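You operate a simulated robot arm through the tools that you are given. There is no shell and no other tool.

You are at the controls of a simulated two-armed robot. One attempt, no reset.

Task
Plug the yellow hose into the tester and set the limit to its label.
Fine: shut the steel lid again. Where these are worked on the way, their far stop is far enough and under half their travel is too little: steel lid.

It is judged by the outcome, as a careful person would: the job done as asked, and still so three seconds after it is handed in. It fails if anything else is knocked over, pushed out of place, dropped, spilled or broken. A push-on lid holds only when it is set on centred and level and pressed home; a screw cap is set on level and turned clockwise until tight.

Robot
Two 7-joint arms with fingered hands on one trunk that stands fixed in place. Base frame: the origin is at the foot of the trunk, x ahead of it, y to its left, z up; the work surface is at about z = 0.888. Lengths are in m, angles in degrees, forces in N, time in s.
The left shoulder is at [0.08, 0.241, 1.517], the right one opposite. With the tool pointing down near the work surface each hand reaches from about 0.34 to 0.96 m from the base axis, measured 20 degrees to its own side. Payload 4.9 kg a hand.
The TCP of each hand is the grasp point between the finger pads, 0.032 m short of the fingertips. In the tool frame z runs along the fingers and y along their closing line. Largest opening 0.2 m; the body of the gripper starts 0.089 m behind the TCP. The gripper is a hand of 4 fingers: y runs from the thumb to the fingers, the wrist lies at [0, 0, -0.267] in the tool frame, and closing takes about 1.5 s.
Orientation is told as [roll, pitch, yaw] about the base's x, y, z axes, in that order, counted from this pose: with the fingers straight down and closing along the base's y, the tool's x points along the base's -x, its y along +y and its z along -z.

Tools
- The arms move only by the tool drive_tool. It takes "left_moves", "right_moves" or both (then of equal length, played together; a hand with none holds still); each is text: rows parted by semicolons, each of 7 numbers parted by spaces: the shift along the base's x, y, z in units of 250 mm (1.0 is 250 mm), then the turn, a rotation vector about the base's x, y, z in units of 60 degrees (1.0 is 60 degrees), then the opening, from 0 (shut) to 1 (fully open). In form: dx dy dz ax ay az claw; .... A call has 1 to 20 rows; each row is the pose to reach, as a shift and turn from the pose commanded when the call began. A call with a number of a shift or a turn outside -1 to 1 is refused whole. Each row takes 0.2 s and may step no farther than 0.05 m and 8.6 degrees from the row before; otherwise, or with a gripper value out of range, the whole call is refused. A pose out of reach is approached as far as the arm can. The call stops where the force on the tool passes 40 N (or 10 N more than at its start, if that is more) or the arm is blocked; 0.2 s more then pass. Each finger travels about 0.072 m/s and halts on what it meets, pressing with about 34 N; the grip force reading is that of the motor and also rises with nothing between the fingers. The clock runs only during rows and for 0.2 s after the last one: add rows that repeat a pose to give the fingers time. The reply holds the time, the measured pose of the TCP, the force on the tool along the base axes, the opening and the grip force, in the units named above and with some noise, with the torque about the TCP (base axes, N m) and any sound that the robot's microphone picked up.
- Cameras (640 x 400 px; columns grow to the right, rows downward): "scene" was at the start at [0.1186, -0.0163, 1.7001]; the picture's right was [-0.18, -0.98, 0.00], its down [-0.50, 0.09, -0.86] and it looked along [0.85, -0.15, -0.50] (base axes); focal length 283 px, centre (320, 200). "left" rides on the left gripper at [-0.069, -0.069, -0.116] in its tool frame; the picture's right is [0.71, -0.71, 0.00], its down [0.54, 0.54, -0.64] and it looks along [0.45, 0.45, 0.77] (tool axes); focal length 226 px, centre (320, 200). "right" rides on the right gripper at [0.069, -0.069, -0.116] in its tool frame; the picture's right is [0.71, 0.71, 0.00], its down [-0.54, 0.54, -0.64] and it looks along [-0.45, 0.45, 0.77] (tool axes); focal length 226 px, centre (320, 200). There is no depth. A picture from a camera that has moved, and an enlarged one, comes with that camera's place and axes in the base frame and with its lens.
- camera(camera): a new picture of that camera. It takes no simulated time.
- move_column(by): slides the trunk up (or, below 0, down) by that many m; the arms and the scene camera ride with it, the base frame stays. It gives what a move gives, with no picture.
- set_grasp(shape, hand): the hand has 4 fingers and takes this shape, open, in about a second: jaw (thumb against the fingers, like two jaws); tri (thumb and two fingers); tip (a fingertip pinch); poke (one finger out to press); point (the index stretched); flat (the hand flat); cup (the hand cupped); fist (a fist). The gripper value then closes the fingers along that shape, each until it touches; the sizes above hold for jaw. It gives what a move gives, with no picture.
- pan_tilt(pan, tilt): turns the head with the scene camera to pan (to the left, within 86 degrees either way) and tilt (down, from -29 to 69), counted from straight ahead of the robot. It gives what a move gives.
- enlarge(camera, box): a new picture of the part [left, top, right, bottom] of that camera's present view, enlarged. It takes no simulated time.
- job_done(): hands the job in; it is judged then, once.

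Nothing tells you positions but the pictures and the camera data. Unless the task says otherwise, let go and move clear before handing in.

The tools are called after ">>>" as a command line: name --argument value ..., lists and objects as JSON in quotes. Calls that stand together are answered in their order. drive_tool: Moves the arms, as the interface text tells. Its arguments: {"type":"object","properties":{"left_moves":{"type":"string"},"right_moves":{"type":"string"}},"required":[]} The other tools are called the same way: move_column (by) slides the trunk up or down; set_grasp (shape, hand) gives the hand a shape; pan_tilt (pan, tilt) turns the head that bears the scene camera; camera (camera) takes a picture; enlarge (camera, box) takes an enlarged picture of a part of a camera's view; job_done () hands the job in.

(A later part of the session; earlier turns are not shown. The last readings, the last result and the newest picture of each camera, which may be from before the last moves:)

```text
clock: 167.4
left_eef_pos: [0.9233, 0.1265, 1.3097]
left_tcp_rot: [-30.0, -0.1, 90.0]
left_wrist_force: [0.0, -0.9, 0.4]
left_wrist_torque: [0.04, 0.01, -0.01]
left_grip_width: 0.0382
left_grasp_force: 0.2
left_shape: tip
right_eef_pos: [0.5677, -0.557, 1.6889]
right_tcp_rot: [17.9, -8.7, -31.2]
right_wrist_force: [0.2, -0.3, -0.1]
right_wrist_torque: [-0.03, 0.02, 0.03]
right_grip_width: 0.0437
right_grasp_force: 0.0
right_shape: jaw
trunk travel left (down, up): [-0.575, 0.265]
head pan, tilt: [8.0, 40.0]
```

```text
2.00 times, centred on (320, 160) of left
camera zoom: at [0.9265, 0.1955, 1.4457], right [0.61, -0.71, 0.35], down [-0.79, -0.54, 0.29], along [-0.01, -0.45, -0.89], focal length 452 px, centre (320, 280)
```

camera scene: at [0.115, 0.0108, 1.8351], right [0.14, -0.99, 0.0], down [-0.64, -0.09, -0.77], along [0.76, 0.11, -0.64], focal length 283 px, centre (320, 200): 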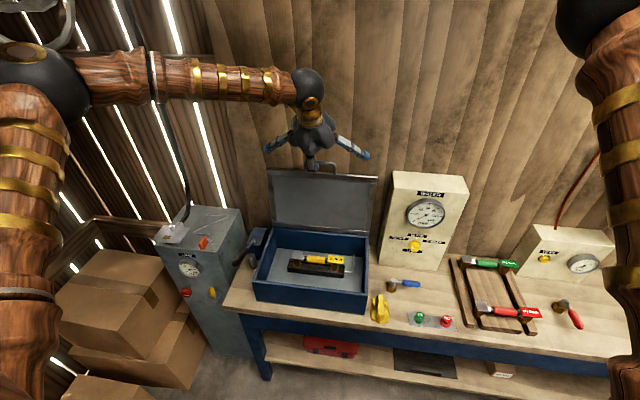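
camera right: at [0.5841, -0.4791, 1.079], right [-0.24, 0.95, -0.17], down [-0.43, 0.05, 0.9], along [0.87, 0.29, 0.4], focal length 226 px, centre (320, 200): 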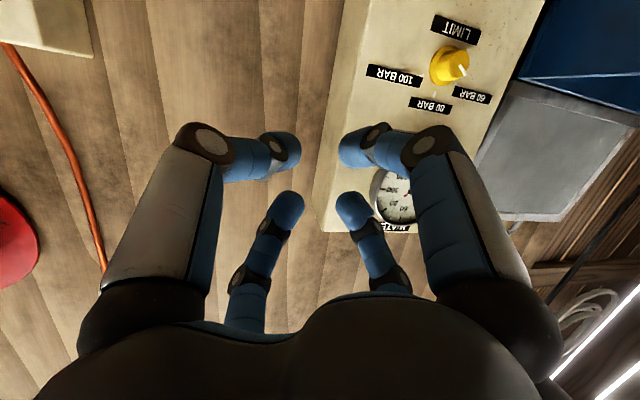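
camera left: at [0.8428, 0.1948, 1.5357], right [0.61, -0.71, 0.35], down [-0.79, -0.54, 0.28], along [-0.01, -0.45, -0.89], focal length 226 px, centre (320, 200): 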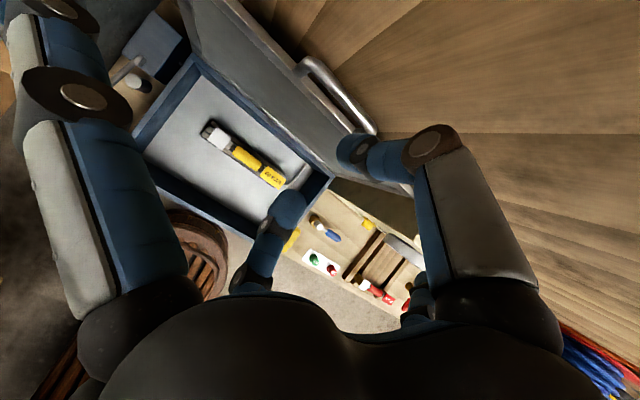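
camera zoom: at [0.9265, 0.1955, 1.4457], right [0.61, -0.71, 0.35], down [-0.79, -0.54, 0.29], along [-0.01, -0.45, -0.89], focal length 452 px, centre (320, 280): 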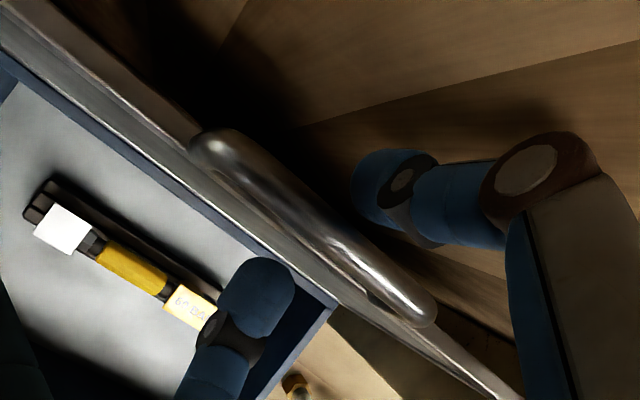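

The bar lies between thumb and finger. I close the pinch.

>>> drive_tool --left_moves "0 0 0 0 0 0 0; 0 0 0 0 0 0 0; 0 0 0 0 0 0 0; 0 0 0 0 0 0 0"

>>> enlarge --camera "left" --box '[220, 60, 420, 260]'

```text
clock: 168.4
left_eef_pos: [0.9234, 0.1266, 1.3088]
left_tcp_rot: [-29.7, -0.2, 89.8]
left_wrist_force: [0.1, -0.9, -9.8]
left_wrist_torque: [0.02, 0.1, -0.04]
left_grip_width: 0.0052
left_grasp_force: 34.1
left_shape: tip
right_eef_pos: [0.5666, -0.5568, 1.6891]
right_tcp_rot: [18.0, -8.6, -31.2]
right_wrist_force: [-0.3, -0.4, -0.7]
right_wrist_torque: [-0.02, -0.04, 0.05]
right_grip_width: 0.0438
right_grasp_force: 0.1
right_shape: jaw
trunk travel left (down, up): [-0.575, 0.265]
head pan, tilt: [8.0, 40.0]
```

```text
2.00 times, centred on (320, 160) of left
camera zoom: at [0.9267, 0.1954, 1.4445], right [0.61, -0.71, 0.35], down [-0.79, -0.54, 0.29], along [-0.01, -0.45, -0.89], focal length 452 px, centre (320, 280)
```

zoom: 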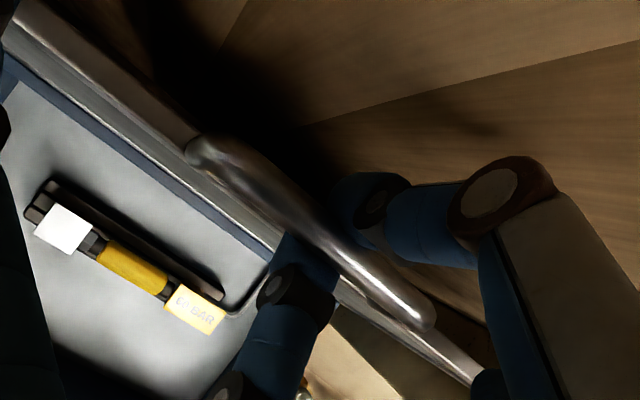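

Gripped. I swing the lid forward along the reverse arc, first down to about 69°.

>>> drive_tool --left_moves "-0.06 0 0.011 0 0.05 0 0; -0.12 0 0.019 0 0.1 0 0; -0.18 0 0.024 0 0.15 0 0; -0.24 0 0.025 0 0.2 0 0; -0.3 0 0.022 0 0.25 0 0; -0.359 0 0.017 0 0.3 0 0; -0.417 0 0.007 0 0.35 0 0; -0.475 0 -0.005 0 0.4 0 0; -0.535 0 -0.023 0 0.41 0 0; -0.594 0 -0.044 0 0.417 0 0"

>>> camera --camera "scene"

>>> camera --camera "left"

```text
clock: 170.0
left_eef_pos: [0.8313, 0.1267, 1.3057]
left_tcp_rot: [-9.9, -0.2, 89.9]
left_wrist_force: [10.6, -3.7, -38.3]
left_wrist_torque: [-0.01, -0.01, -0.02]
left_grip_width: 0.0045
left_grasp_force: 34.3
left_shape: tip
right_eef_pos: [0.5699, -0.5573, 1.6877]
right_tcp_rot: [17.7, -8.4, -31.2]
right_wrist_force: [0.3, 0.2, -0.3]
right_wrist_torque: [0.0, -0.02, -0.03]
right_grip_width: 0.0439
right_grasp_force: 0.0
right_shape: jaw
trunk travel left (down, up): [-0.575, 0.265]
head pan, tilt: [8.0, 40.0]
stopped in row 7 (left hand): the force on the tool passed its limit at 41 N (the readings are from after the stop); the commanded pose is now the measured one
```

```text
taken
camera scene: at [0.1204, 0.0114, 1.8346], right [0.14, -0.99, 0.0], down [-0.64, -0.09, -0.76], along [0.76, 0.11, -0.65], focal length 283 px, centre (320, 200)
```

scene: 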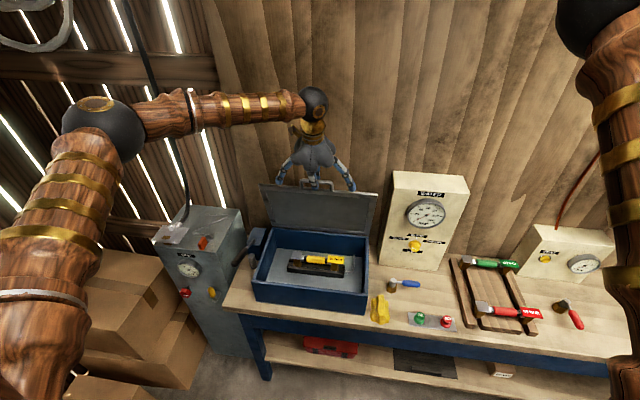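

```text
taken
camera left: at [0.8789, 0.1957, 1.4325], right [0.69, -0.71, 0.12], down [-0.65, -0.54, 0.54], along [-0.32, -0.45, -0.83], focal length 226 px, centre (320, 200)
```

left: 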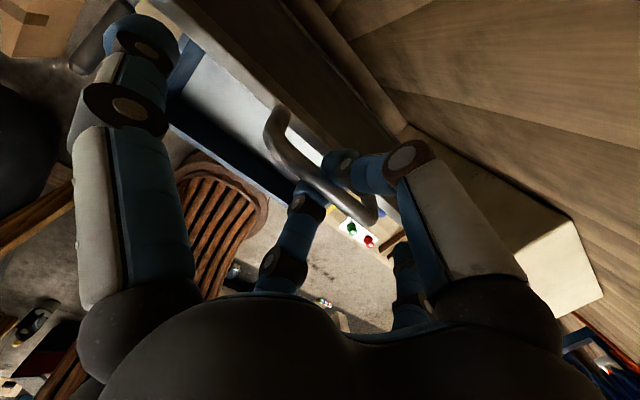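

The pull is radially too tight (38 N down), since the bar sits deeper in the fingers. I ease the hand inward by 8 mm and check the force.

>>> drive_tool --left_moves "0.003 0 -0.016 0 0 0 0; 0.006 0 -0.032 0 0 0 0"

>>> enlarge --camera "left" --box '[220, 60, 420, 260]'

```text
clock: 170.6
left_eef_pos: [0.8313, 0.1272, 1.3041]
left_tcp_rot: [-10.3, -0.2, 90.0]
left_wrist_force: [4.8, -0.3, -15.0]
left_wrist_torque: [0.02, -0.06, -0.05]
left_grip_width: 0.0047
left_grasp_force: 34.2
left_shape: tip
right_eef_pos: [0.5667, -0.557, 1.6891]
right_tcp_rot: [17.9, -8.4, -31.2]
right_wrist_force: [-0.2, -0.5, 0.0]
right_wrist_torque: [-0.03, 0.0, 0.02]
right_grip_width: 0.0441
right_grasp_force: 0.1
right_shape: jaw
trunk travel left (down, up): [-0.575, 0.265]
head pan, tilt: [8.0, 40.0]
```

```text
2.00 times, centred on (320, 160) of left
camera zoom: at [0.8781, 0.1957, 1.4312], right [0.69, -0.71, 0.12], down [-0.65, -0.54, 0.53], along [-0.31, -0.45, -0.84], focal length 452 px, centre (320, 280)
```

zoom: 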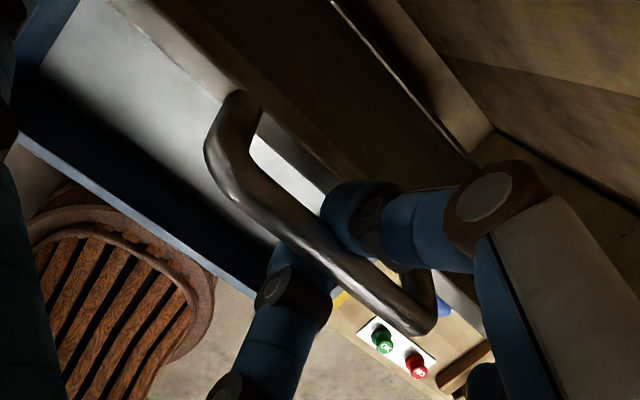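

>>> drive_tool --left_moves "-0.058 0 -0.022 0 0.036 0 0; -0.117 0 -0.044 0 0.072 0 0; -0.173 0 -0.064 0 0.072 0 0; -0.23 0 -0.087 0 0.072 0 0; -0.285 0 -0.114 0 0.055 0 0; -0.34 0 -0.142 0 0.038 0 0; -0.393 0 -0.175 0 0.018 0 0; -0.445 0 -0.209 0 -0.003 0 0"

>>> camera --camera "scene"

>>> camera --camera "left"

```text
clock: 172.4
left_eef_pos: [0.7204, 0.1273, 1.2503]
left_tcp_rot: [-10.4, -0.1, 89.9]
left_wrist_force: [12.4, -0.3, -15.2]
left_wrist_torque: [-0.01, -0.09, 0.0]
left_grip_width: 0.0048
left_grasp_force: 34.6
left_shape: tip
right_eef_pos: [0.5713, -0.5561, 1.6879]
right_tcp_rot: [17.8, -8.6, -31.2]
right_wrist_force: [-0.9, 0.0, -0.9]
right_wrist_torque: [-0.02, -0.02, 0.01]
right_grip_width: 0.0437
right_grasp_force: 0.1
right_shape: jaw
trunk travel left (down, up): [-0.575, 0.265]
head pan, tilt: [8.0, 40.0]
```

```text
taken
camera scene: at [0.1189, 0.0124, 1.8347], right [0.14, -0.99, 0.0], down [-0.64, -0.09, -0.76], along [0.76, 0.11, -0.65], focal length 283 px, centre (320, 200)
```

scene: 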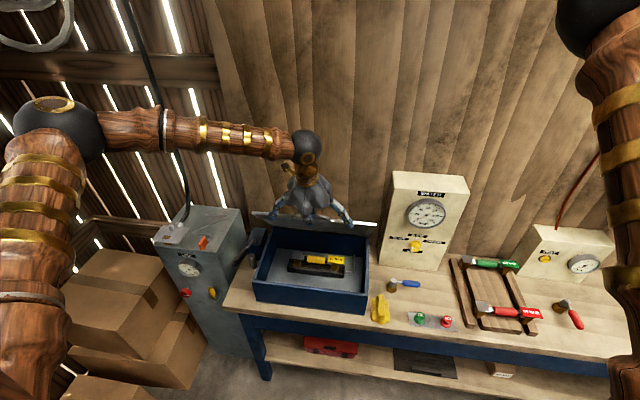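

```text
taken
camera left: at [0.7677, 0.1958, 1.3775], right [0.69, -0.71, 0.13], down [-0.65, -0.54, 0.53], along [-0.31, -0.45, -0.84], focal length 226 px, centre (320, 200)
```

left: 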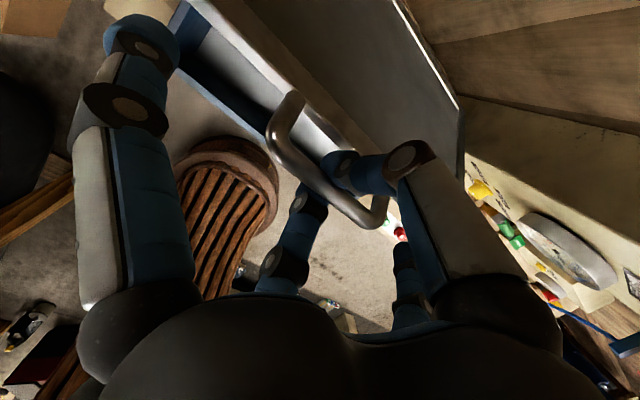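

Lid is at about 54°, still with ~20 N of outward tension. I ease in 6 mm more and continue down to about 18°.

>>> drive_tool --left_moves "0.014 0 -0.02 0 0 0 0; -0.035 0 -0.057 0 -0.02 0 0; -0.081 0 -0.095 0 -0.043 0 0; -0.125 0 -0.137 0 -0.068 0 0; -0.169 0 -0.179 0 -0.093 0 0; -0.208 0 -0.225 0 -0.114 0 0; -0.246 0 -0.272 0 -0.135 0 0; -0.28 0 -0.322 0 -0.156 0 0; -0.314 0 -0.373 0 -0.177 0 0; -0.343 0 -0.426 0 -0.2 0 0; -0.371 0 -0.48 0 -0.227 0 0; -0.395 0 -0.535 0 -0.25 0 0; -0.417 0 -0.592 0 -0.277 0 0"

>>> camera --camera "scene"

>>> camera --camera "left"

```text
clock: 175.2
left_eef_pos: [0.6136, 0.1278, 1.1038]
left_tcp_rot: [-27.2, -0.1, 89.9]
left_wrist_force: [1.6, -2.9, -1.3]
left_wrist_torque: [-0.03, 0.01, 0.0]
left_grip_width: 0.0049
left_grasp_force: 34.1
left_shape: tip
right_eef_pos: [0.5653, -0.5566, 1.6895]
right_tcp_rot: [18.0, -8.6, -31.1]
right_wrist_force: [0.9, 0.0, -0.3]
right_wrist_torque: [-0.03, 0.01, 0.01]
right_grip_width: 0.0439
right_grasp_force: 0.0
right_shape: jaw
trunk travel left (down, up): [-0.575, 0.265]
head pan, tilt: [8.0, 40.0]
```

```text
taken
camera scene: at [0.1142, 0.012, 1.8351], right [0.14, -0.99, 0.0], down [-0.64, -0.09, -0.77], along [0.76, 0.11, -0.64], focal length 283 px, centre (320, 200)
```

scene: 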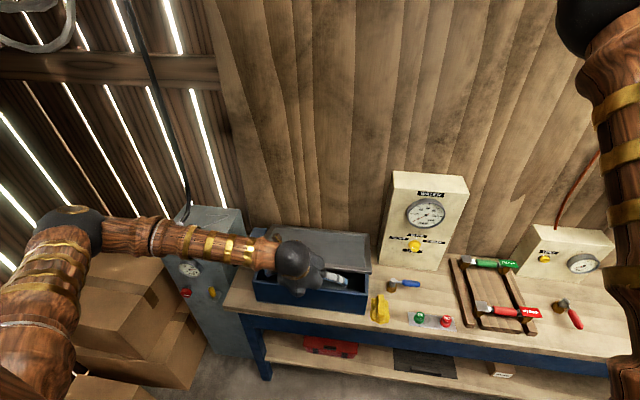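

```text
taken
camera left: at [0.6216, 0.1959, 1.2394], right [0.63, -0.71, 0.32], down [-0.78, -0.54, 0.32], along [-0.06, -0.45, -0.89], focal length 226 px, centre (320, 200)
```

left: 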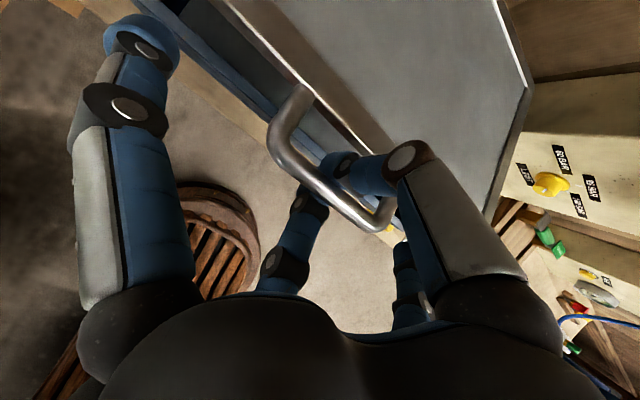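

No load now, with the lid at about 18°. I lower it the rest of the way in small steps until it rests shut.

>>> drive_tool --left_moves "-0.018 0 -0.058 0 -0.025 0 0; -0.034 0 -0.116 0 -0.05 0 0; -0.045 0 -0.175 0 -0.075 0 0; -0.056 0 -0.235 0 -0.1 0 0; -0.062 0 -0.295 0 -0.125 0 0; -0.064 0 -0.325 0 -0.14 0 0; -0.065 0 -0.355 0 -0.15 0 0; -0.065 0 -0.37 0 -0.15 0 0"

>>> camera --camera "scene"

>>> camera --camera "left"

```text
clock: 177.0
left_eef_pos: [0.5951, 0.1278, 1.0125]
left_tcp_rot: [-36.2, -0.2, 90.0]
left_wrist_force: [1.5, -0.5, 0.3]
left_wrist_torque: [-0.01, 0.0, -0.01]
left_grip_width: 0.0048
left_grasp_force: 33.7
left_shape: tip
right_eef_pos: [0.5654, -0.5566, 1.6904]
right_tcp_rot: [17.9, -8.6, -31.1]
right_wrist_force: [-0.2, 1.6, 0.1]
right_wrist_torque: [-0.01, 0.0, 0.02]
right_grip_width: 0.0439
right_grasp_force: 0.0
right_shape: jaw
trunk travel left (down, up): [-0.575, 0.265]
head pan, tilt: [8.0, 40.0]
```

```text
taken
camera scene: at [0.1134, 0.0117, 1.8351], right [0.14, -0.99, 0.0], down [-0.64, -0.09, -0.77], along [0.76, 0.11, -0.64], focal length 283 px, centre (320, 200)
```

scene: 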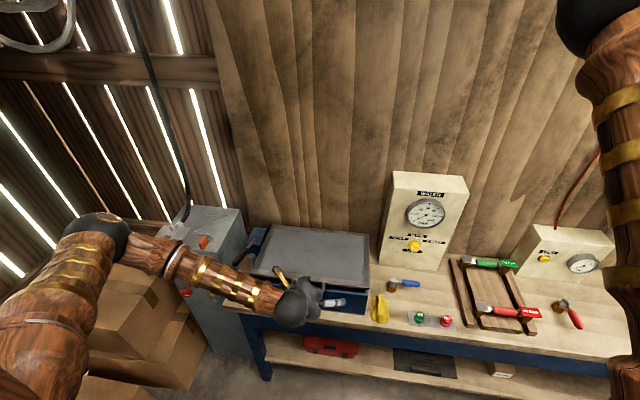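

```text
taken
camera left: at [0.5836, 0.1955, 1.1467], right [0.57, -0.71, 0.42], down [-0.82, -0.54, 0.2], along [0.08, -0.45, -0.89], focal length 226 px, centre (320, 200)
```

left: 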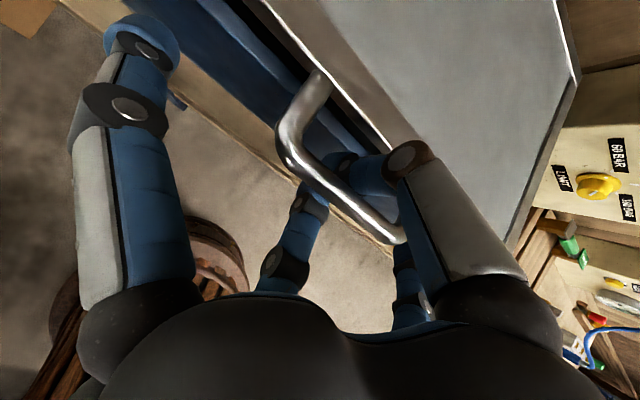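

>>> enlarge --camera "left" --box '[220, 20, 420, 220]'

>>> enlarge --camera "scene" --box '[235, 215, 385, 325]'

```text
2.00 times, centred on (320, 120) of left
camera zoom: at [0.5836, 0.1955, 1.1467], right [0.57, -0.71, 0.42], down [-0.82, -0.54, 0.2], along [0.08, -0.45, -0.89], focal length 452 px, centre (320, 360)
```

zoom: 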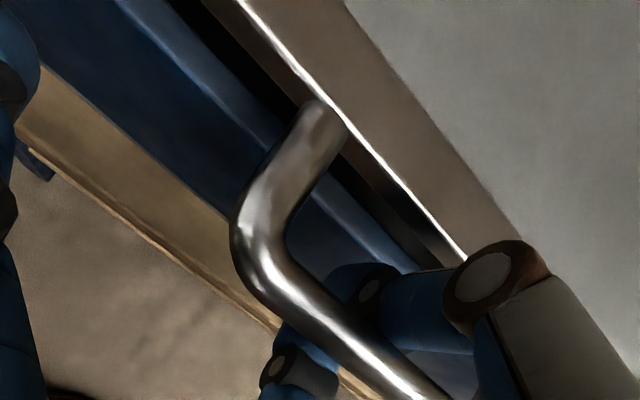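

```text
3.64 times, centred on (310, 270) of scene
camera zoom: at [0.1134, 0.0117, 1.8351], right [0.14, -0.99, 0.0], down [-0.64, -0.09, -0.77], along [0.76, 0.11, -0.64], focal length 1029 px, centre (356, -54)
```

zoom: 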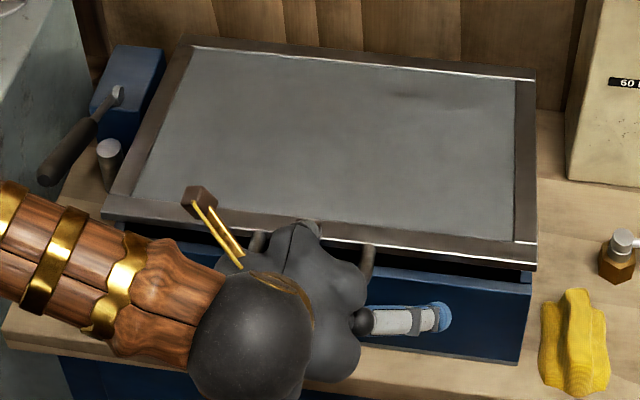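

The lid is still up by about 2 cm at the front. I keep lowering gently until I feel it seat.

>>> drive_tool --left_moves "-0.001 0 -0.02 0 -0.01 0 0; -0.002 0 -0.04 0 -0.02 0 0; -0.003 0 -0.06 0 -0.03 0 0; -0.003 0 -0.075 0 -0.035 0 0; -0.003 0 -0.09 0 -0.04 0 0"

>>> enlarge --camera "scene" --box '[235, 215, 385, 325]'

>>> enlarge --camera "left" --box '[220, 20, 420, 220]'

```text
clock: 178.2
left_eef_pos: [0.597, 0.1262, 0.9899]
left_tcp_rot: [-38.2, -0.6, 90.1]
left_wrist_force: [0.2, -0.4, 0.3]
left_wrist_torque: [0.0, -0.02, 0.06]
left_grip_width: 0.0051
left_grasp_force: 33.6
left_shape: tip
right_eef_pos: [0.5657, -0.5563, 1.691]
right_tcp_rot: [18.0, -8.6, -31.3]
right_wrist_force: [0.4, -0.9, -0.2]
right_wrist_torque: [-0.01, -0.04, 0.01]
right_grip_width: 0.0438
right_grasp_force: 0.1
right_shape: jaw
trunk travel left (down, up): [-0.575, 0.265]
head pan, tilt: [8.0, 40.0]
```

```text
3.64 times, centred on (310, 270) of scene
camera zoom: at [0.114, 0.0125, 1.8351], right [0.14, -0.99, 0.0], down [-0.64, -0.09, -0.77], along [0.76, 0.11, -0.64], focal length 1029 px, centre (356, -54)
```

zoom: 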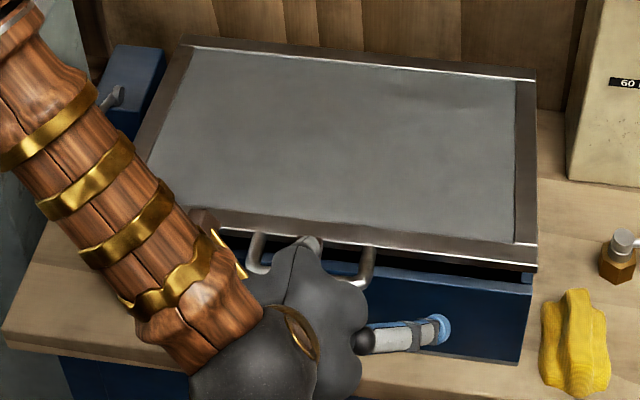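

```text
2.00 times, centred on (320, 120) of left
camera zoom: at [0.579, 0.1945, 1.1245], right [0.56, -0.71, 0.43], down [-0.82, -0.55, 0.17], along [0.12, -0.45, -0.89], focal length 452 px, centre (320, 360)
```

zoom: 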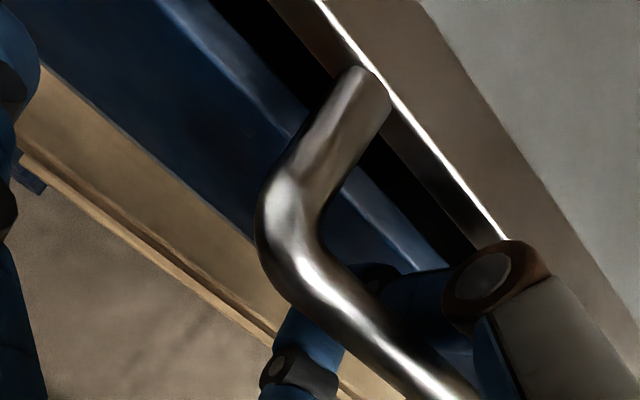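

The hand slid down over the bar while the lid stayed, so friction is holding the lid about 2 cm open. I release with a small opening, draw the hand out along its own direction, and then press the lid down from above.

>>> drive_tool --left_moves "0 0 0 0 0 0 0.09; 0 0 0 0 0 0 0.09; -0.035 0 0.045 0 0 0 0.09; -0.07 0 0.09 0 0 0 0.1; -0.12 0 0.155 0 0 0 0.12; -0.18 0 0.235 0 0 0 0.15; -0.25 0 0.33 0 0 0 0.15; -0.3 0 0.42 0 0 0 0.15"

>>> enlarge --camera "scene" --box '[235, 215, 385, 325]'

>>> camera --camera "left"

```text
clock: 179.4
left_eef_pos: [0.5863, 0.1272, 1.0204]
left_tcp_rot: [-39.2, -0.4, 90.2]
left_wrist_force: [34.7, -6.3, -10.1]
left_wrist_torque: [0.27, 1.86, -0.13]
left_grip_width: 0.0251
left_grasp_force: 0.0
left_shape: tip
right_eef_pos: [0.5723, -0.5582, 1.6869]
right_tcp_rot: [17.8, -8.3, -31.1]
right_wrist_force: [-0.1, -0.4, 0.1]
right_wrist_torque: [-0.01, 0.0, 0.01]
right_grip_width: 0.0438
right_grasp_force: 0.1
right_shape: jaw
trunk travel left (down, up): [-0.575, 0.265]
head pan, tilt: [8.0, 40.0]
stopped in row 5 (left hand): the force on the tool passed its limit at 48 N (the readings are from after the stop); the commanded pose is now the measured one
```

```text
3.64 times, centred on (310, 270) of scene
camera zoom: at [0.123, 0.0104, 1.8344], right [0.14, -0.99, 0.0], down [-0.64, -0.09, -0.76], along [0.76, 0.11, -0.65], focal length 1029 px, centre (356, -54)
```

zoom: 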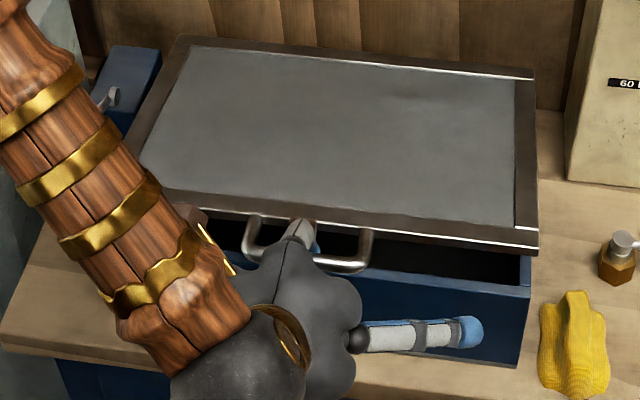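

```text
taken
camera left: at [0.5664, 0.1952, 1.1555], right [0.55, -0.71, 0.44], down [-0.82, -0.55, 0.15], along [0.13, -0.45, -0.88], focal length 226 px, centre (320, 200)
```

left: 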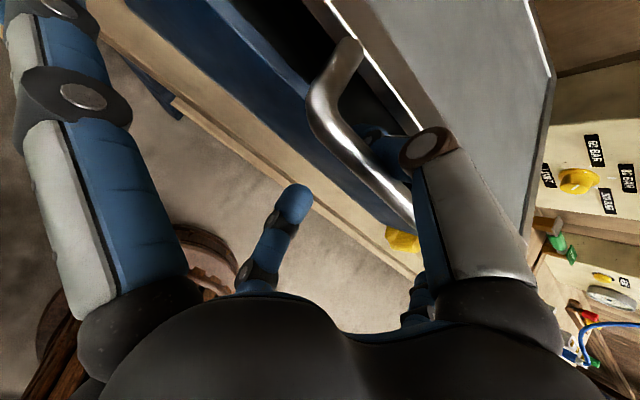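

The bent thumb is still hooked behind the bar. I relieve the pull, open as wide as on the first approach, and then draw out.

>>> drive_tool --left_moves "0.02 0 -0.01 0 0 0 0.13; 0.03 0 -0.015 0 0 0 0.16; 0.03 0 -0.015 0 0 0 0.19; 0.03 0 -0.015 0 0 0 0.2"

>>> enlarge --camera "left" --box '[220, 20, 440, 240]'

```text
clock: 180.4
left_eef_pos: [0.5867, 0.1274, 1.0176]
left_tcp_rot: [-39.0, -0.4, 90.1]
left_wrist_force: [12.5, -2.9, -4.9]
left_wrist_torque: [0.13, 0.69, -0.13]
left_grip_width: 0.0405
left_grasp_force: 0.1
left_shape: tip
right_eef_pos: [0.5678, -0.5572, 1.6899]
right_tcp_rot: [18.0, -8.4, -31.2]
right_wrist_force: [-0.4, 0.1, 0.1]
right_wrist_torque: [-0.03, 0.01, 0.02]
right_grip_width: 0.044
right_grasp_force: 0.1
right_shape: jaw
trunk travel left (down, up): [-0.575, 0.265]
head pan, tilt: [8.0, 40.0]
```

```text
1.82 times, centred on (330, 130) of left
camera zoom: at [0.5672, 0.1955, 1.152], right [0.55, -0.71, 0.44], down [-0.82, -0.54, 0.16], along [0.13, -0.45, -0.88], focal length 411 px, centre (302, 327)
```

zoom: 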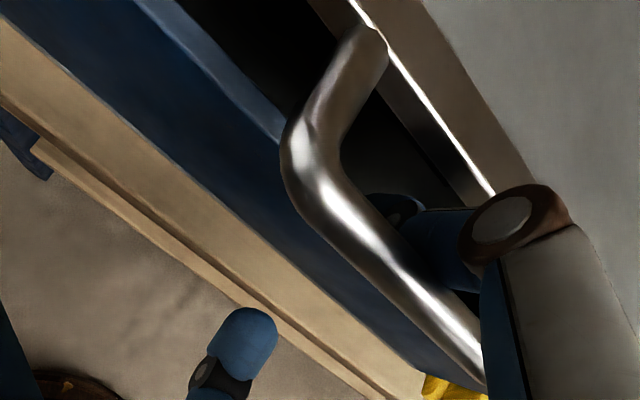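

>>> drive_tool --left_moves "0.012 0 0.01 0 0 0 0.2; 0.024 0 0.02 0 0 0 0.2; 0.026 0 0.022 0 0 0 0.21; 0.001 0 0.053 0 0 0 0.21"

>>> enlarge --camera "left" --box '[220, 20, 440, 240]'

>>> enlarge --camera "scene" --box '[235, 215, 385, 325]'

```text
clock: 181.4
left_eef_pos: [0.5886, 0.1277, 1.0301]
left_tcp_rot: [-39.1, -0.4, 90.2]
left_wrist_force: [11.6, 0.2, -1.9]
left_wrist_torque: [-0.01, 0.51, 0.02]
left_grip_width: 0.0424
left_grasp_force: 0.0
left_shape: tip
right_eef_pos: [0.5697, -0.5572, 1.6879]
right_tcp_rot: [17.9, -8.4, -31.2]
right_wrist_force: [1.2, 0.5, -0.9]
right_wrist_torque: [0.01, 0.05, 0.0]
right_grip_width: 0.0438
right_grasp_force: 0.1
right_shape: jaw
trunk travel left (down, up): [-0.575, 0.265]
head pan, tilt: [8.0, 40.0]
```

```text
1.82 times, centred on (330, 130) of left
camera zoom: at [0.5693, 0.1964, 1.1652], right [0.55, -0.71, 0.44], down [-0.82, -0.55, 0.15], along [0.13, -0.45, -0.88], focal length 411 px, centre (302, 327)
```

zoom: 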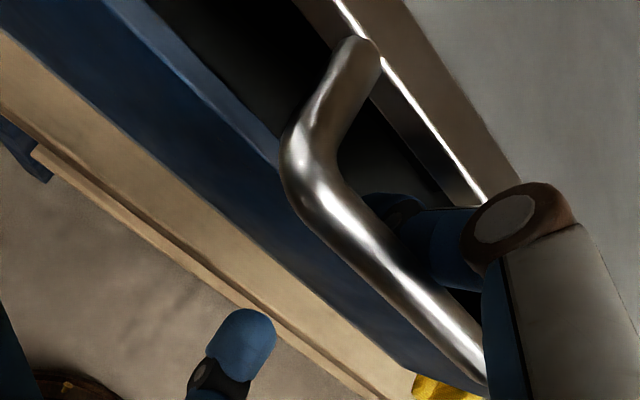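

```text
3.64 times, centred on (310, 270) of scene
camera zoom: at [0.118, 0.0119, 1.8348], right [0.14, -0.99, 0.0], down [-0.64, -0.09, -0.76], along [0.76, 0.11, -0.64], focal length 1029 px, centre (356, -54)
```

zoom: 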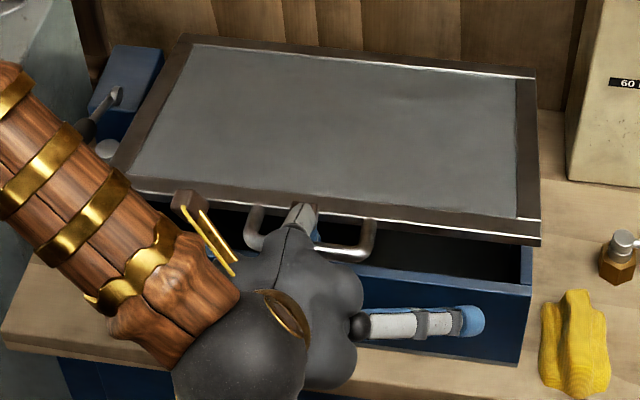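

The thumb stays hooked at this shallow lid angle. It is freer when the lid plane lines up with the hand, so I close again, lift the lid to about 45°, and release it there.

>>> drive_tool --left_moves "0 0 0 0 0 0 0.1; 0 0 0 0 0 0 0; 0 0 0 0 0 0 0; 0.026 0 0.12 0 0 0 0; 0.063 0 0.236 0 0 0 0; 0.113 0 0.348 0 0 0 0; 0.174 0 0.453 0 0 0 0; 0.246 0 0.552 0 0 0 0; 0.328 0 0.643 0 0 0 0"

>>> camera --camera "scene"

>>> camera --camera "left"

```text
clock: 182.5
left_eef_pos: [0.6051, 0.1293, 1.0702]
left_tcp_rot: [-39.5, -0.4, 90.4]
left_wrist_force: [43.0, -5.9, -18.4]
left_wrist_torque: [0.26, 2.01, -0.2]
left_grip_width: 0.0082
left_grasp_force: 34.3
left_shape: tip
right_eef_pos: [0.5693, -0.5568, 1.6885]
right_tcp_rot: [17.7, -8.4, -31.3]
right_wrist_force: [-0.3, 0.6, -0.5]
right_wrist_torque: [0.02, -0.04, -0.05]
right_grip_width: 0.0436
right_grasp_force: 0.2
right_shape: jaw
trunk travel left (down, up): [-0.575, 0.265]
head pan, tilt: [8.0, 40.0]
stopped in row 5 (left hand): the force on the tool passed its limit at 44 N (the readings are from after the stop); the commanded pose is now the measured one
```

```text
taken
camera scene: at [0.12, 0.0125, 1.8345], right [0.14, -0.99, 0.0], down [-0.64, -0.09, -0.76], along [0.76, 0.11, -0.65], focal length 283 px, centre (320, 200)
```

scene: 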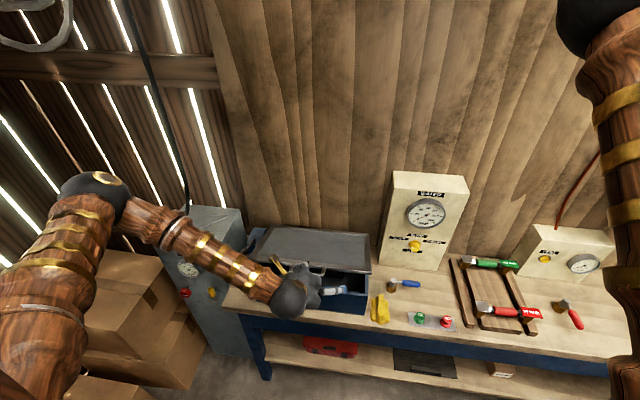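

```text
taken
camera left: at [0.5841, 0.1973, 1.2056], right [0.55, -0.71, 0.44], down [-0.82, -0.55, 0.15], along [0.14, -0.45, -0.88], focal length 226 px, centre (320, 200)
```

left: 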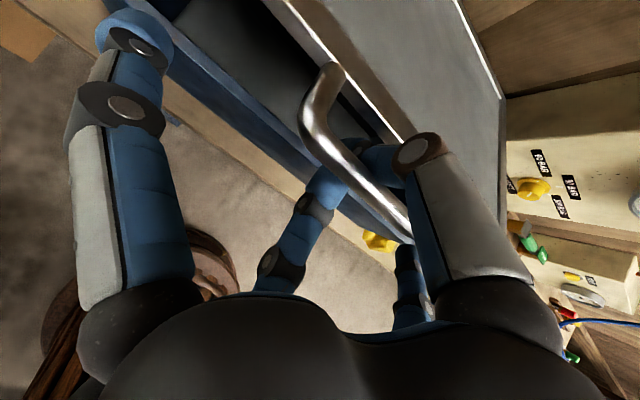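

>>> drive_tool --left_moves "0.02 0 0 0 0 0 0; 0.04 0 -0.005 0 0 0 0; 0.055 0 -0.01 0 0 0 0"

>>> enlarge --camera "left" --box '[220, 20, 440, 240]'

```text
clock: 183.3
left_eef_pos: [0.6101, 0.1273, 1.0692]
left_tcp_rot: [-39.2, -0.4, 90.2]
left_wrist_force: [-0.2, -0.6, 0.0]
left_wrist_torque: [0.01, 0.02, 0.03]
left_grip_width: 0.0078
left_grasp_force: 33.9
left_shape: tip
right_eef_pos: [0.5652, -0.5595, 1.6895]
right_tcp_rot: [17.9, -8.6, -31.3]
right_wrist_force: [-0.1, 0.0, -0.1]
right_wrist_torque: [0.04, 0.05, 0.0]
right_grip_width: 0.0436
right_grasp_force: 0.0
right_shape: jaw
trunk travel left (down, up): [-0.575, 0.265]
head pan, tilt: [8.0, 40.0]
```

```text
1.82 times, centred on (330, 130) of left
camera zoom: at [0.5903, 0.1943, 1.2045], right [0.55, -0.71, 0.44], down [-0.82, -0.54, 0.15], along [0.13, -0.45, -0.88], focal length 411 px, centre (302, 327)
```

zoom: 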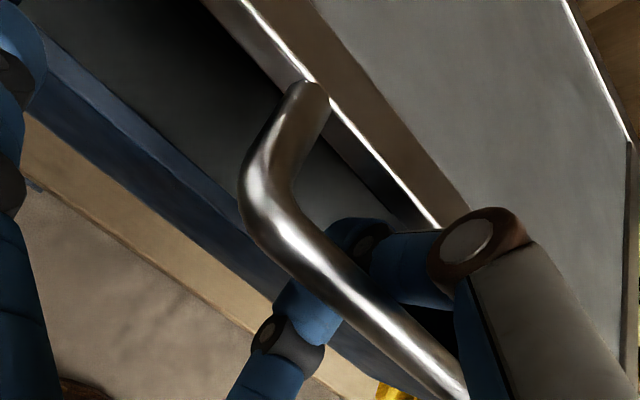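

>>> enlarge --camera "scene" --box '[235, 205, 385, 325]'

```text
3.33 times, centred on (310, 265) of scene
camera zoom: at [0.1132, 0.0103, 1.8353], right [0.14, -0.99, 0.0], down [-0.64, -0.09, -0.77], along [0.76, 0.11, -0.64], focal length 943 px, centre (353, -17)
```

zoom: 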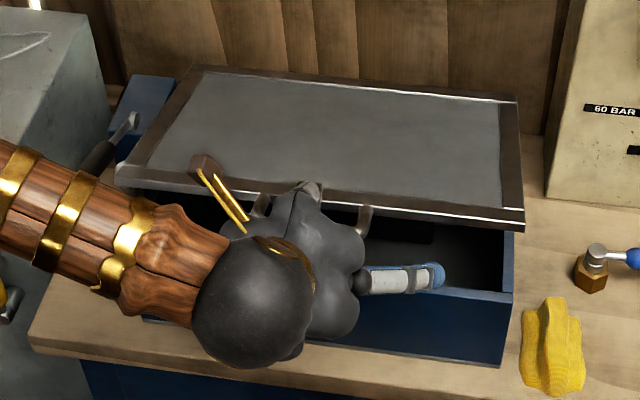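

The bar sits deep inside the finger arch, near the thumb. I open the pinch and lift nearly straight up in small steps, so the thumb slides out through the handle.

>>> drive_tool --left_moves "0 0 0 0 0 0 0.1; 0 0 0 0 0 0 0.18; 0 0 0 0 0 0 0.2; 0 0 0 0 0 0 0.2"

>>> drive_tool --left_moves "-0.005 0 0.04 0 0 0 0.2; -0.01 0 0.08 0 0 0 0.2; -0.02 0 0.12 0 0 0 0.2"

>>> enlarge --camera "left" --box '[220, 20, 440, 240]'

>>> enlarge --camera "scene" --box '[235, 205, 385, 325]'

```text
clock: 184.3
left_eef_pos: [0.6119, 0.1275, 1.0696]
left_tcp_rot: [-39.3, -0.4, 90.3]
left_wrist_force: [-0.1, 0.2, -0.6]
left_wrist_torque: [0.01, -0.02, 0.0]
left_grip_width: 0.0397
left_grasp_force: 0.1
left_shape: tip
right_eef_pos: [0.5662, -0.5573, 1.6903]
right_tcp_rot: [18.0, -8.6, -31.2]
right_wrist_force: [0.2, -0.5, 0.2]
right_wrist_torque: [-0.01, 0.02, 0.0]
right_grip_width: 0.0437
right_grasp_force: 0.1
right_shape: jaw
trunk travel left (down, up): [-0.575, 0.265]
head pan, tilt: [8.0, 40.0]
```

```text
clock: 185.1
left_eef_pos: [0.6046, 0.1282, 1.0998]
left_tcp_rot: [-39.3, -0.4, 90.3]
left_wrist_force: [0.0, 0.0, 1.1]
left_wrist_torque: [-0.01, 0.0, -0.02]
left_grip_width: 0.0398
left_grasp_force: 0.1
left_shape: tip
right_eef_pos: [0.5659, -0.5573, 1.6899]
right_tcp_rot: [17.9, -8.6, -31.3]
right_wrist_force: [-0.1, -1.0, -0.8]
right_wrist_torque: [-0.03, 0.01, -0.02]
right_grip_width: 0.0436
right_grasp_force: 0.0
right_shape: jaw
trunk travel left (down, up): [-0.575, 0.265]
head pan, tilt: [8.0, 40.0]
```

```text
1.82 times, centred on (330, 130) of left
camera zoom: at [0.5855, 0.1962, 1.2346], right [0.55, -0.71, 0.44], down [-0.82, -0.55, 0.15], along [0.14, -0.45, -0.88], focal length 411 px, centre (302, 327)
```

zoom: 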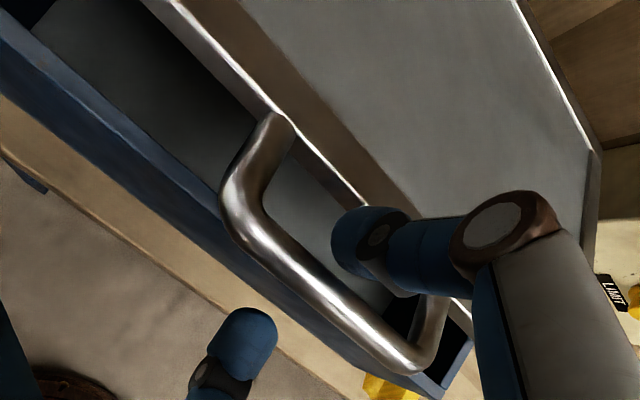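

```text
3.33 times, centred on (310, 265) of scene
camera zoom: at [0.1138, 0.0117, 1.8351], right [0.14, -0.99, 0.0], down [-0.64, -0.09, -0.77], along [0.76, 0.11, -0.64], focal length 943 px, centre (353, -17)
```

zoom: 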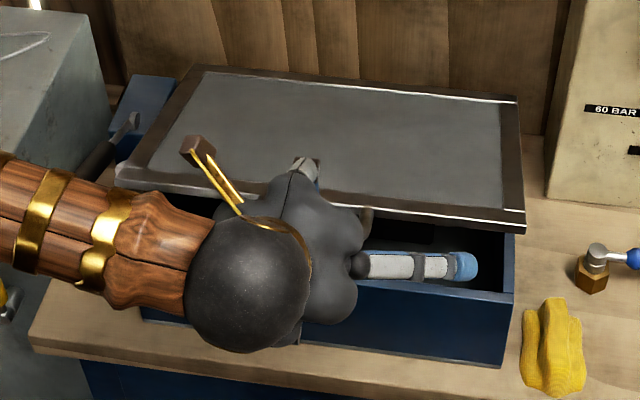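

It slides out freely now. I continue up and clear of the handle.

>>> drive_tool --left_moves "-0.01 0 0.06 0 0 0 0.2; -0.03 0 0.13 0 0 0 0.2; -0.05 0 0.22 0 0 0 0.2; -0.06 0 0.34 0 0 0 0.2; -0.06 0 0.46 0 0 0 0.2"

>>> camera --camera "left"

>>> enlarge --camera "scene" --box '[235, 185, 385, 325]'

```text
clock: 186.3
left_eef_pos: [0.5917, 0.1286, 1.2158]
left_tcp_rot: [-39.3, -0.5, 90.3]
left_wrist_force: [-0.1, -0.8, -0.4]
left_wrist_torque: [0.04, 0.0, 0.01]
left_grip_width: 0.0396
left_grasp_force: 0.0
left_shape: tip
right_eef_pos: [0.5655, -0.5573, 1.6896]
right_tcp_rot: [18.0, -8.6, -31.2]
right_wrist_force: [0.5, -0.4, -0.2]
right_wrist_torque: [0.0, 0.03, 0.0]
right_grip_width: 0.0437
right_grasp_force: 0.1
right_shape: jaw
trunk travel left (down, up): [-0.575, 0.265]
head pan, tilt: [8.0, 40.0]
```

```text
taken
camera left: at [0.571, 0.1965, 1.3501], right [0.55, -0.71, 0.44], down [-0.82, -0.55, 0.15], along [0.14, -0.45, -0.88], focal length 226 px, centre (320, 200)
```

left: 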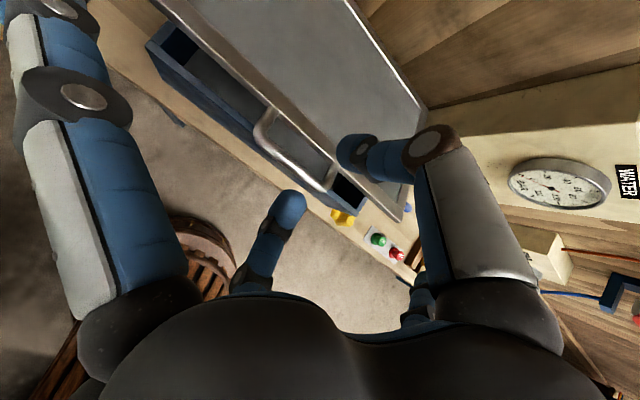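

```text
2.86 times, centred on (310, 255) of scene
camera zoom: at [0.1134, 0.0116, 1.8351], right [0.14, -0.99, 0.0], down [-0.64, -0.09, -0.77], along [0.76, 0.11, -0.64], focal length 808 px, centre (349, 43)
```

zoom: 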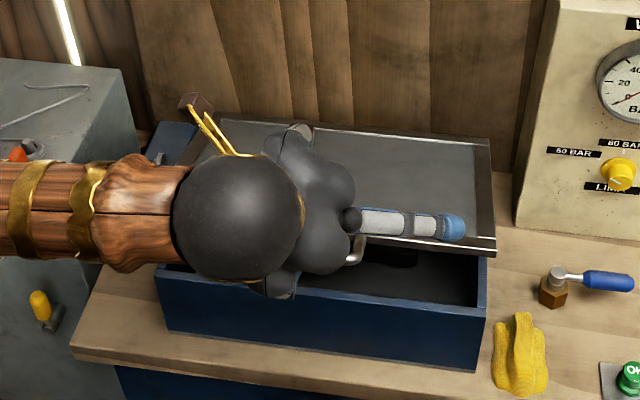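

Free. The lid rests about 20° open. I turn the fingers down, close them, and press on the lid's front rim from above.

>>> drive_tool --left_moves "0.06 0 0.02 0 0.1 0 0.1; 0.12 0 0.03 0 0.2 0 0.05; 0.18 0 0.03 0 0.3 0 0; 0.25 0 0.02 0 0.4 0 0; 0.3 0 0 0 0.45 0 0; 0.3 0 0 0 0.45 0 0"

>>> camera --camera "left"

>>> enlarge --camera "scene" --box '[235, 165, 395, 325]'

```text
clock: 187.7
left_eef_pos: [0.6653, 0.1293, 1.2154]
left_tcp_rot: [-12.3, -0.5, 90.1]
left_wrist_force: [0.5, -0.1, -0.8]
left_wrist_torque: [-0.01, -0.03, 0.02]
left_grip_width: 0.0
left_grasp_force: 34.1
left_shape: tip
right_eef_pos: [0.5656, -0.5568, 1.6898]
right_tcp_rot: [18.1, -8.6, -31.2]
right_wrist_force: [0.7, -0.7, 0.5]
right_wrist_torque: [-0.01, -0.05, 0.0]
right_grip_width: 0.0437
right_grasp_force: 0.1
right_shape: jaw
trunk travel left (down, up): [-0.575, 0.265]
head pan, tilt: [8.0, 40.0]
```

```text
taken
camera left: at [0.7087, 0.1963, 1.3446], right [0.69, -0.71, 0.15], down [-0.67, -0.55, 0.51], along [-0.28, -0.45, -0.85], focal length 226 px, centre (320, 200)
```

left: 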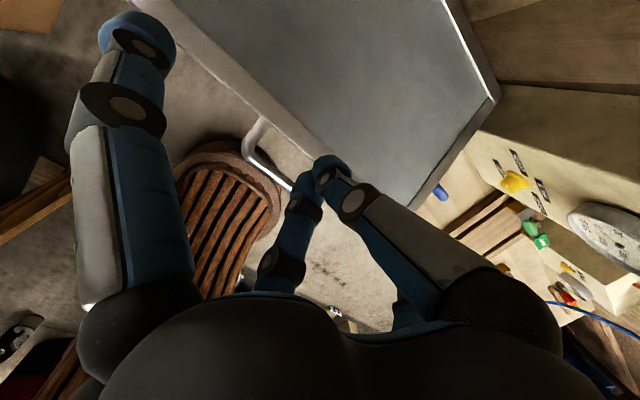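

```text
2.50 times, centred on (315, 245) of scene
camera zoom: at [0.1133, 0.0118, 1.8351], right [0.14, -0.99, 0.0], down [-0.64, -0.09, -0.77], along [0.76, 0.11, -0.64], focal length 708 px, centre (332, 88)
```

zoom: 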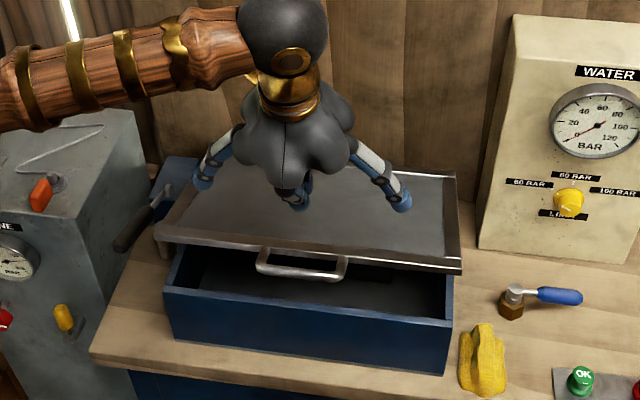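

The hand is right above the lid's front part. I descend slowly and push the lid down.

>>> drive_tool --left_moves "0.04 0 -0.1 0 0 0 0; 0.04 0 -0.2 0 0 0 0; 0.04 0 -0.28 0 0 0 0; 0.04 0 -0.36 0 0 0 0; 0.04 0 -0.44 0 0 0 0; 0.04 0 -0.52 0 0 0 0; 0.04 0 -0.58 0 0 0 0; 0.04 0 -0.63 0 0 0 0"

>>> enlarge --camera "scene" --box '[235, 165, 395, 325]'

```text
clock: 189.5
left_eef_pos: [0.676, 0.1277, 1.0561]
left_tcp_rot: [-12.4, -0.5, 90.0]
left_wrist_force: [0.6, 0.9, 1.0]
left_wrist_torque: [-0.02, 0.06, 0.02]
left_grip_width: 0.0
left_grasp_force: 34.2
left_shape: tip
right_eef_pos: [0.5661, -0.5562, 1.6899]
right_tcp_rot: [18.0, -8.7, -31.2]
right_wrist_force: [0.5, -0.3, -0.3]
right_wrist_torque: [0.0, 0.01, -0.02]
right_grip_width: 0.0439
right_grasp_force: 0.2
right_shape: jaw
trunk travel left (down, up): [-0.575, 0.265]
head pan, tilt: [8.0, 40.0]
```

```text
2.50 times, centred on (315, 245) of scene
camera zoom: at [0.1141, 0.0113, 1.8351], right [0.14, -0.99, 0.0], down [-0.64, -0.09, -0.77], along [0.76, 0.11, -0.64], focal length 708 px, centre (332, 88)
```

zoom: 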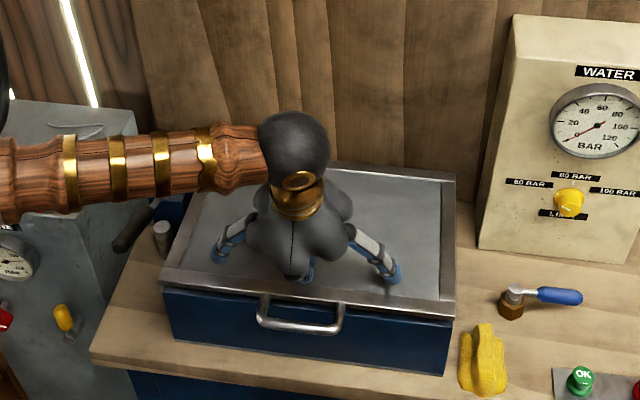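

The lid is almost shut. I press on until it seats.

>>> drive_tool --left_moves "0 0 -0.02 0 0 0 0; 0 0 -0.04 0 0 0 0; 0 0 -0.06 0 0 0 0; 0 0 -0.075 0 0 0 0"

>>> enlarge --camera "scene" --box '[235, 205, 395, 325]'

```text
clock: 190.5
left_eef_pos: [0.675, 0.1286, 1.0406]
left_tcp_rot: [-12.5, -0.4, 90.2]
left_wrist_force: [1.6, -0.5, 14.6]
left_wrist_torque: [-0.02, -0.04, -0.03]
left_grip_width: 0.0
left_grasp_force: 33.7
left_shape: tip
right_eef_pos: [0.5631, -0.5576, 1.6905]
right_tcp_rot: [18.0, -8.7, -31.2]
right_wrist_force: [-0.4, 0.8, 0.2]
right_wrist_torque: [0.0, -0.05, -0.01]
right_grip_width: 0.0437
right_grasp_force: 0.0
right_shape: jaw
trunk travel left (down, up): [-0.575, 0.265]
head pan, tilt: [8.0, 40.0]
```

```text
3.33 times, centred on (315, 265) of scene
camera zoom: at [0.1109, 0.0111, 1.8356], right [0.14, -0.99, 0.0], down [-0.64, -0.09, -0.77], along [0.76, 0.11, -0.64], focal length 943 px, centre (337, -17)
```

zoom: 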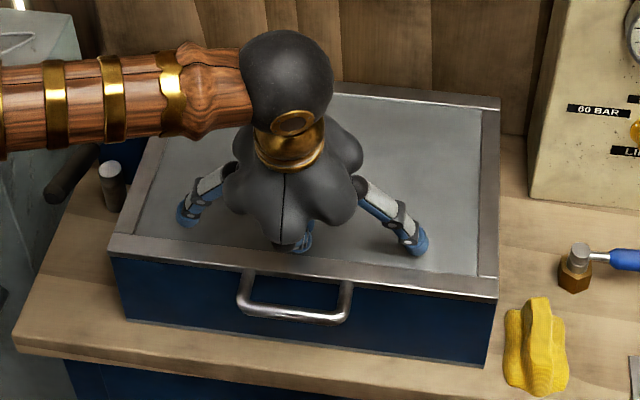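

It is seated (14.6 N of resistance). I press slightly more to be sure, then lift off and clear.

>>> drive_tool --left_moves "0 0 -0.012 0 0 0 0; 0 0 -0.02 0 0 0 0; 0 0 -0.02 0 0 0 0"

>>> drive_tool --left_moves "0 0 0.05 0 0 0 0; 0 0 0.15 0 0 0 0; 0 0 0.28 0 0 0 0; -0.02 0 0.42 0 0 0 0; -0.1 0.05 0.56 0 0 0 0; -0.2 0.12 0.7 0 0 0 0; -0.3 0.24 0.8 0 0 0 0; -0.4 0.38 0.9 0 0 0 0; -0.5 0.52 1 0 0 0 0; -0.6 0.66 1 0 0 0 0"

>>> camera --camera "scene"

>>> enlarge --camera "scene" --box '[235, 205, 395, 325]'

```text
clock: 191.1
left_eef_pos: [0.6762, 0.1261, 1.0386]
left_tcp_rot: [-12.7, -0.3, 90.2]
left_wrist_force: [-8.6, 1.5, 31.8]
left_wrist_torque: [0.05, 0.27, 0.0]
left_grip_width: 0.0
left_grasp_force: 34.0
left_shape: tip
right_eef_pos: [0.5608, -0.5574, 1.6911]
right_tcp_rot: [17.9, -8.8, -31.2]
right_wrist_force: [0.7, -0.2, -0.9]
right_wrist_torque: [0.0, 0.02, -0.01]
right_grip_width: 0.0442
right_grasp_force: 0.1
right_shape: jaw
trunk travel left (down, up): [-0.575, 0.265]
head pan, tilt: [8.0, 40.0]
stopped in row 3 (left hand): the force on the tool passed its limit at 43 N (the readings are from after the stop); the commanded pose is now the measured one
```

```text
clock: 193.3
left_eef_pos: [0.5248, 0.2948, 1.2866]
left_tcp_rot: [-12.6, -0.3, 90.0]
left_wrist_force: [0.2, 1.1, 0.8]
left_wrist_torque: [-0.05, -0.01, 0.01]
left_grip_width: 0.0
left_grasp_force: 33.7
left_shape: tip
right_eef_pos: [0.5625, -0.5564, 1.6919]
right_tcp_rot: [18.0, -8.7, -31.4]
right_wrist_force: [-0.4, -0.5, 0.5]
right_wrist_torque: [-0.02, -0.07, -0.04]
right_grip_width: 0.0438
right_grasp_force: 0.0
right_shape: jaw
trunk travel left (down, up): [-0.575, 0.265]
head pan, tilt: [8.0, 40.0]
```

```text
taken
camera scene: at [0.1105, 0.0136, 1.8353], right [0.14, -0.99, 0.0], down [-0.64, -0.09, -0.77], along [0.76, 0.11, -0.64], focal length 283 px, centre (320, 200)
```

scene: 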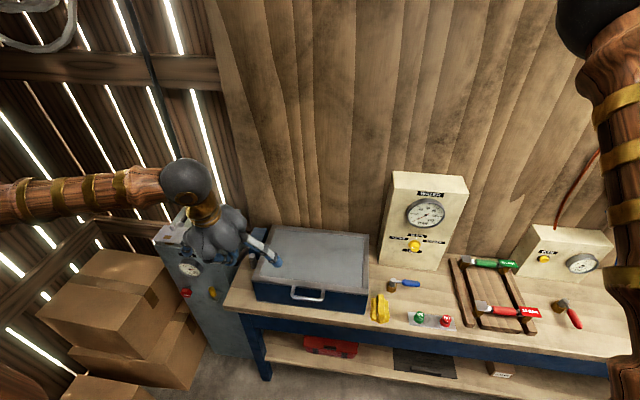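

```text
3.33 times, centred on (315, 265) of scene
camera zoom: at [0.1105, 0.0136, 1.8353], right [0.14, -0.99, 0.0], down [-0.64, -0.09, -0.77], along [0.76, 0.11, -0.64], focal length 943 px, centre (337, -17)
```

zoom: 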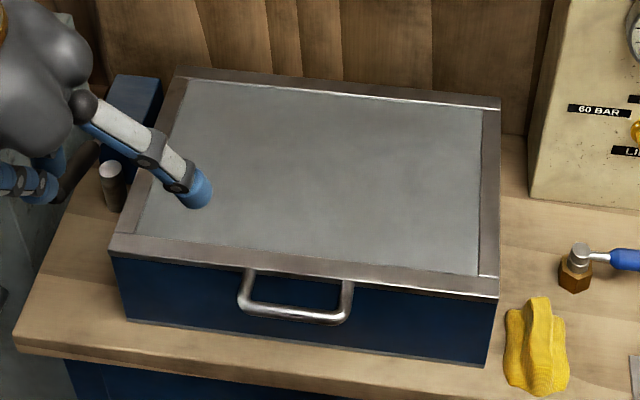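

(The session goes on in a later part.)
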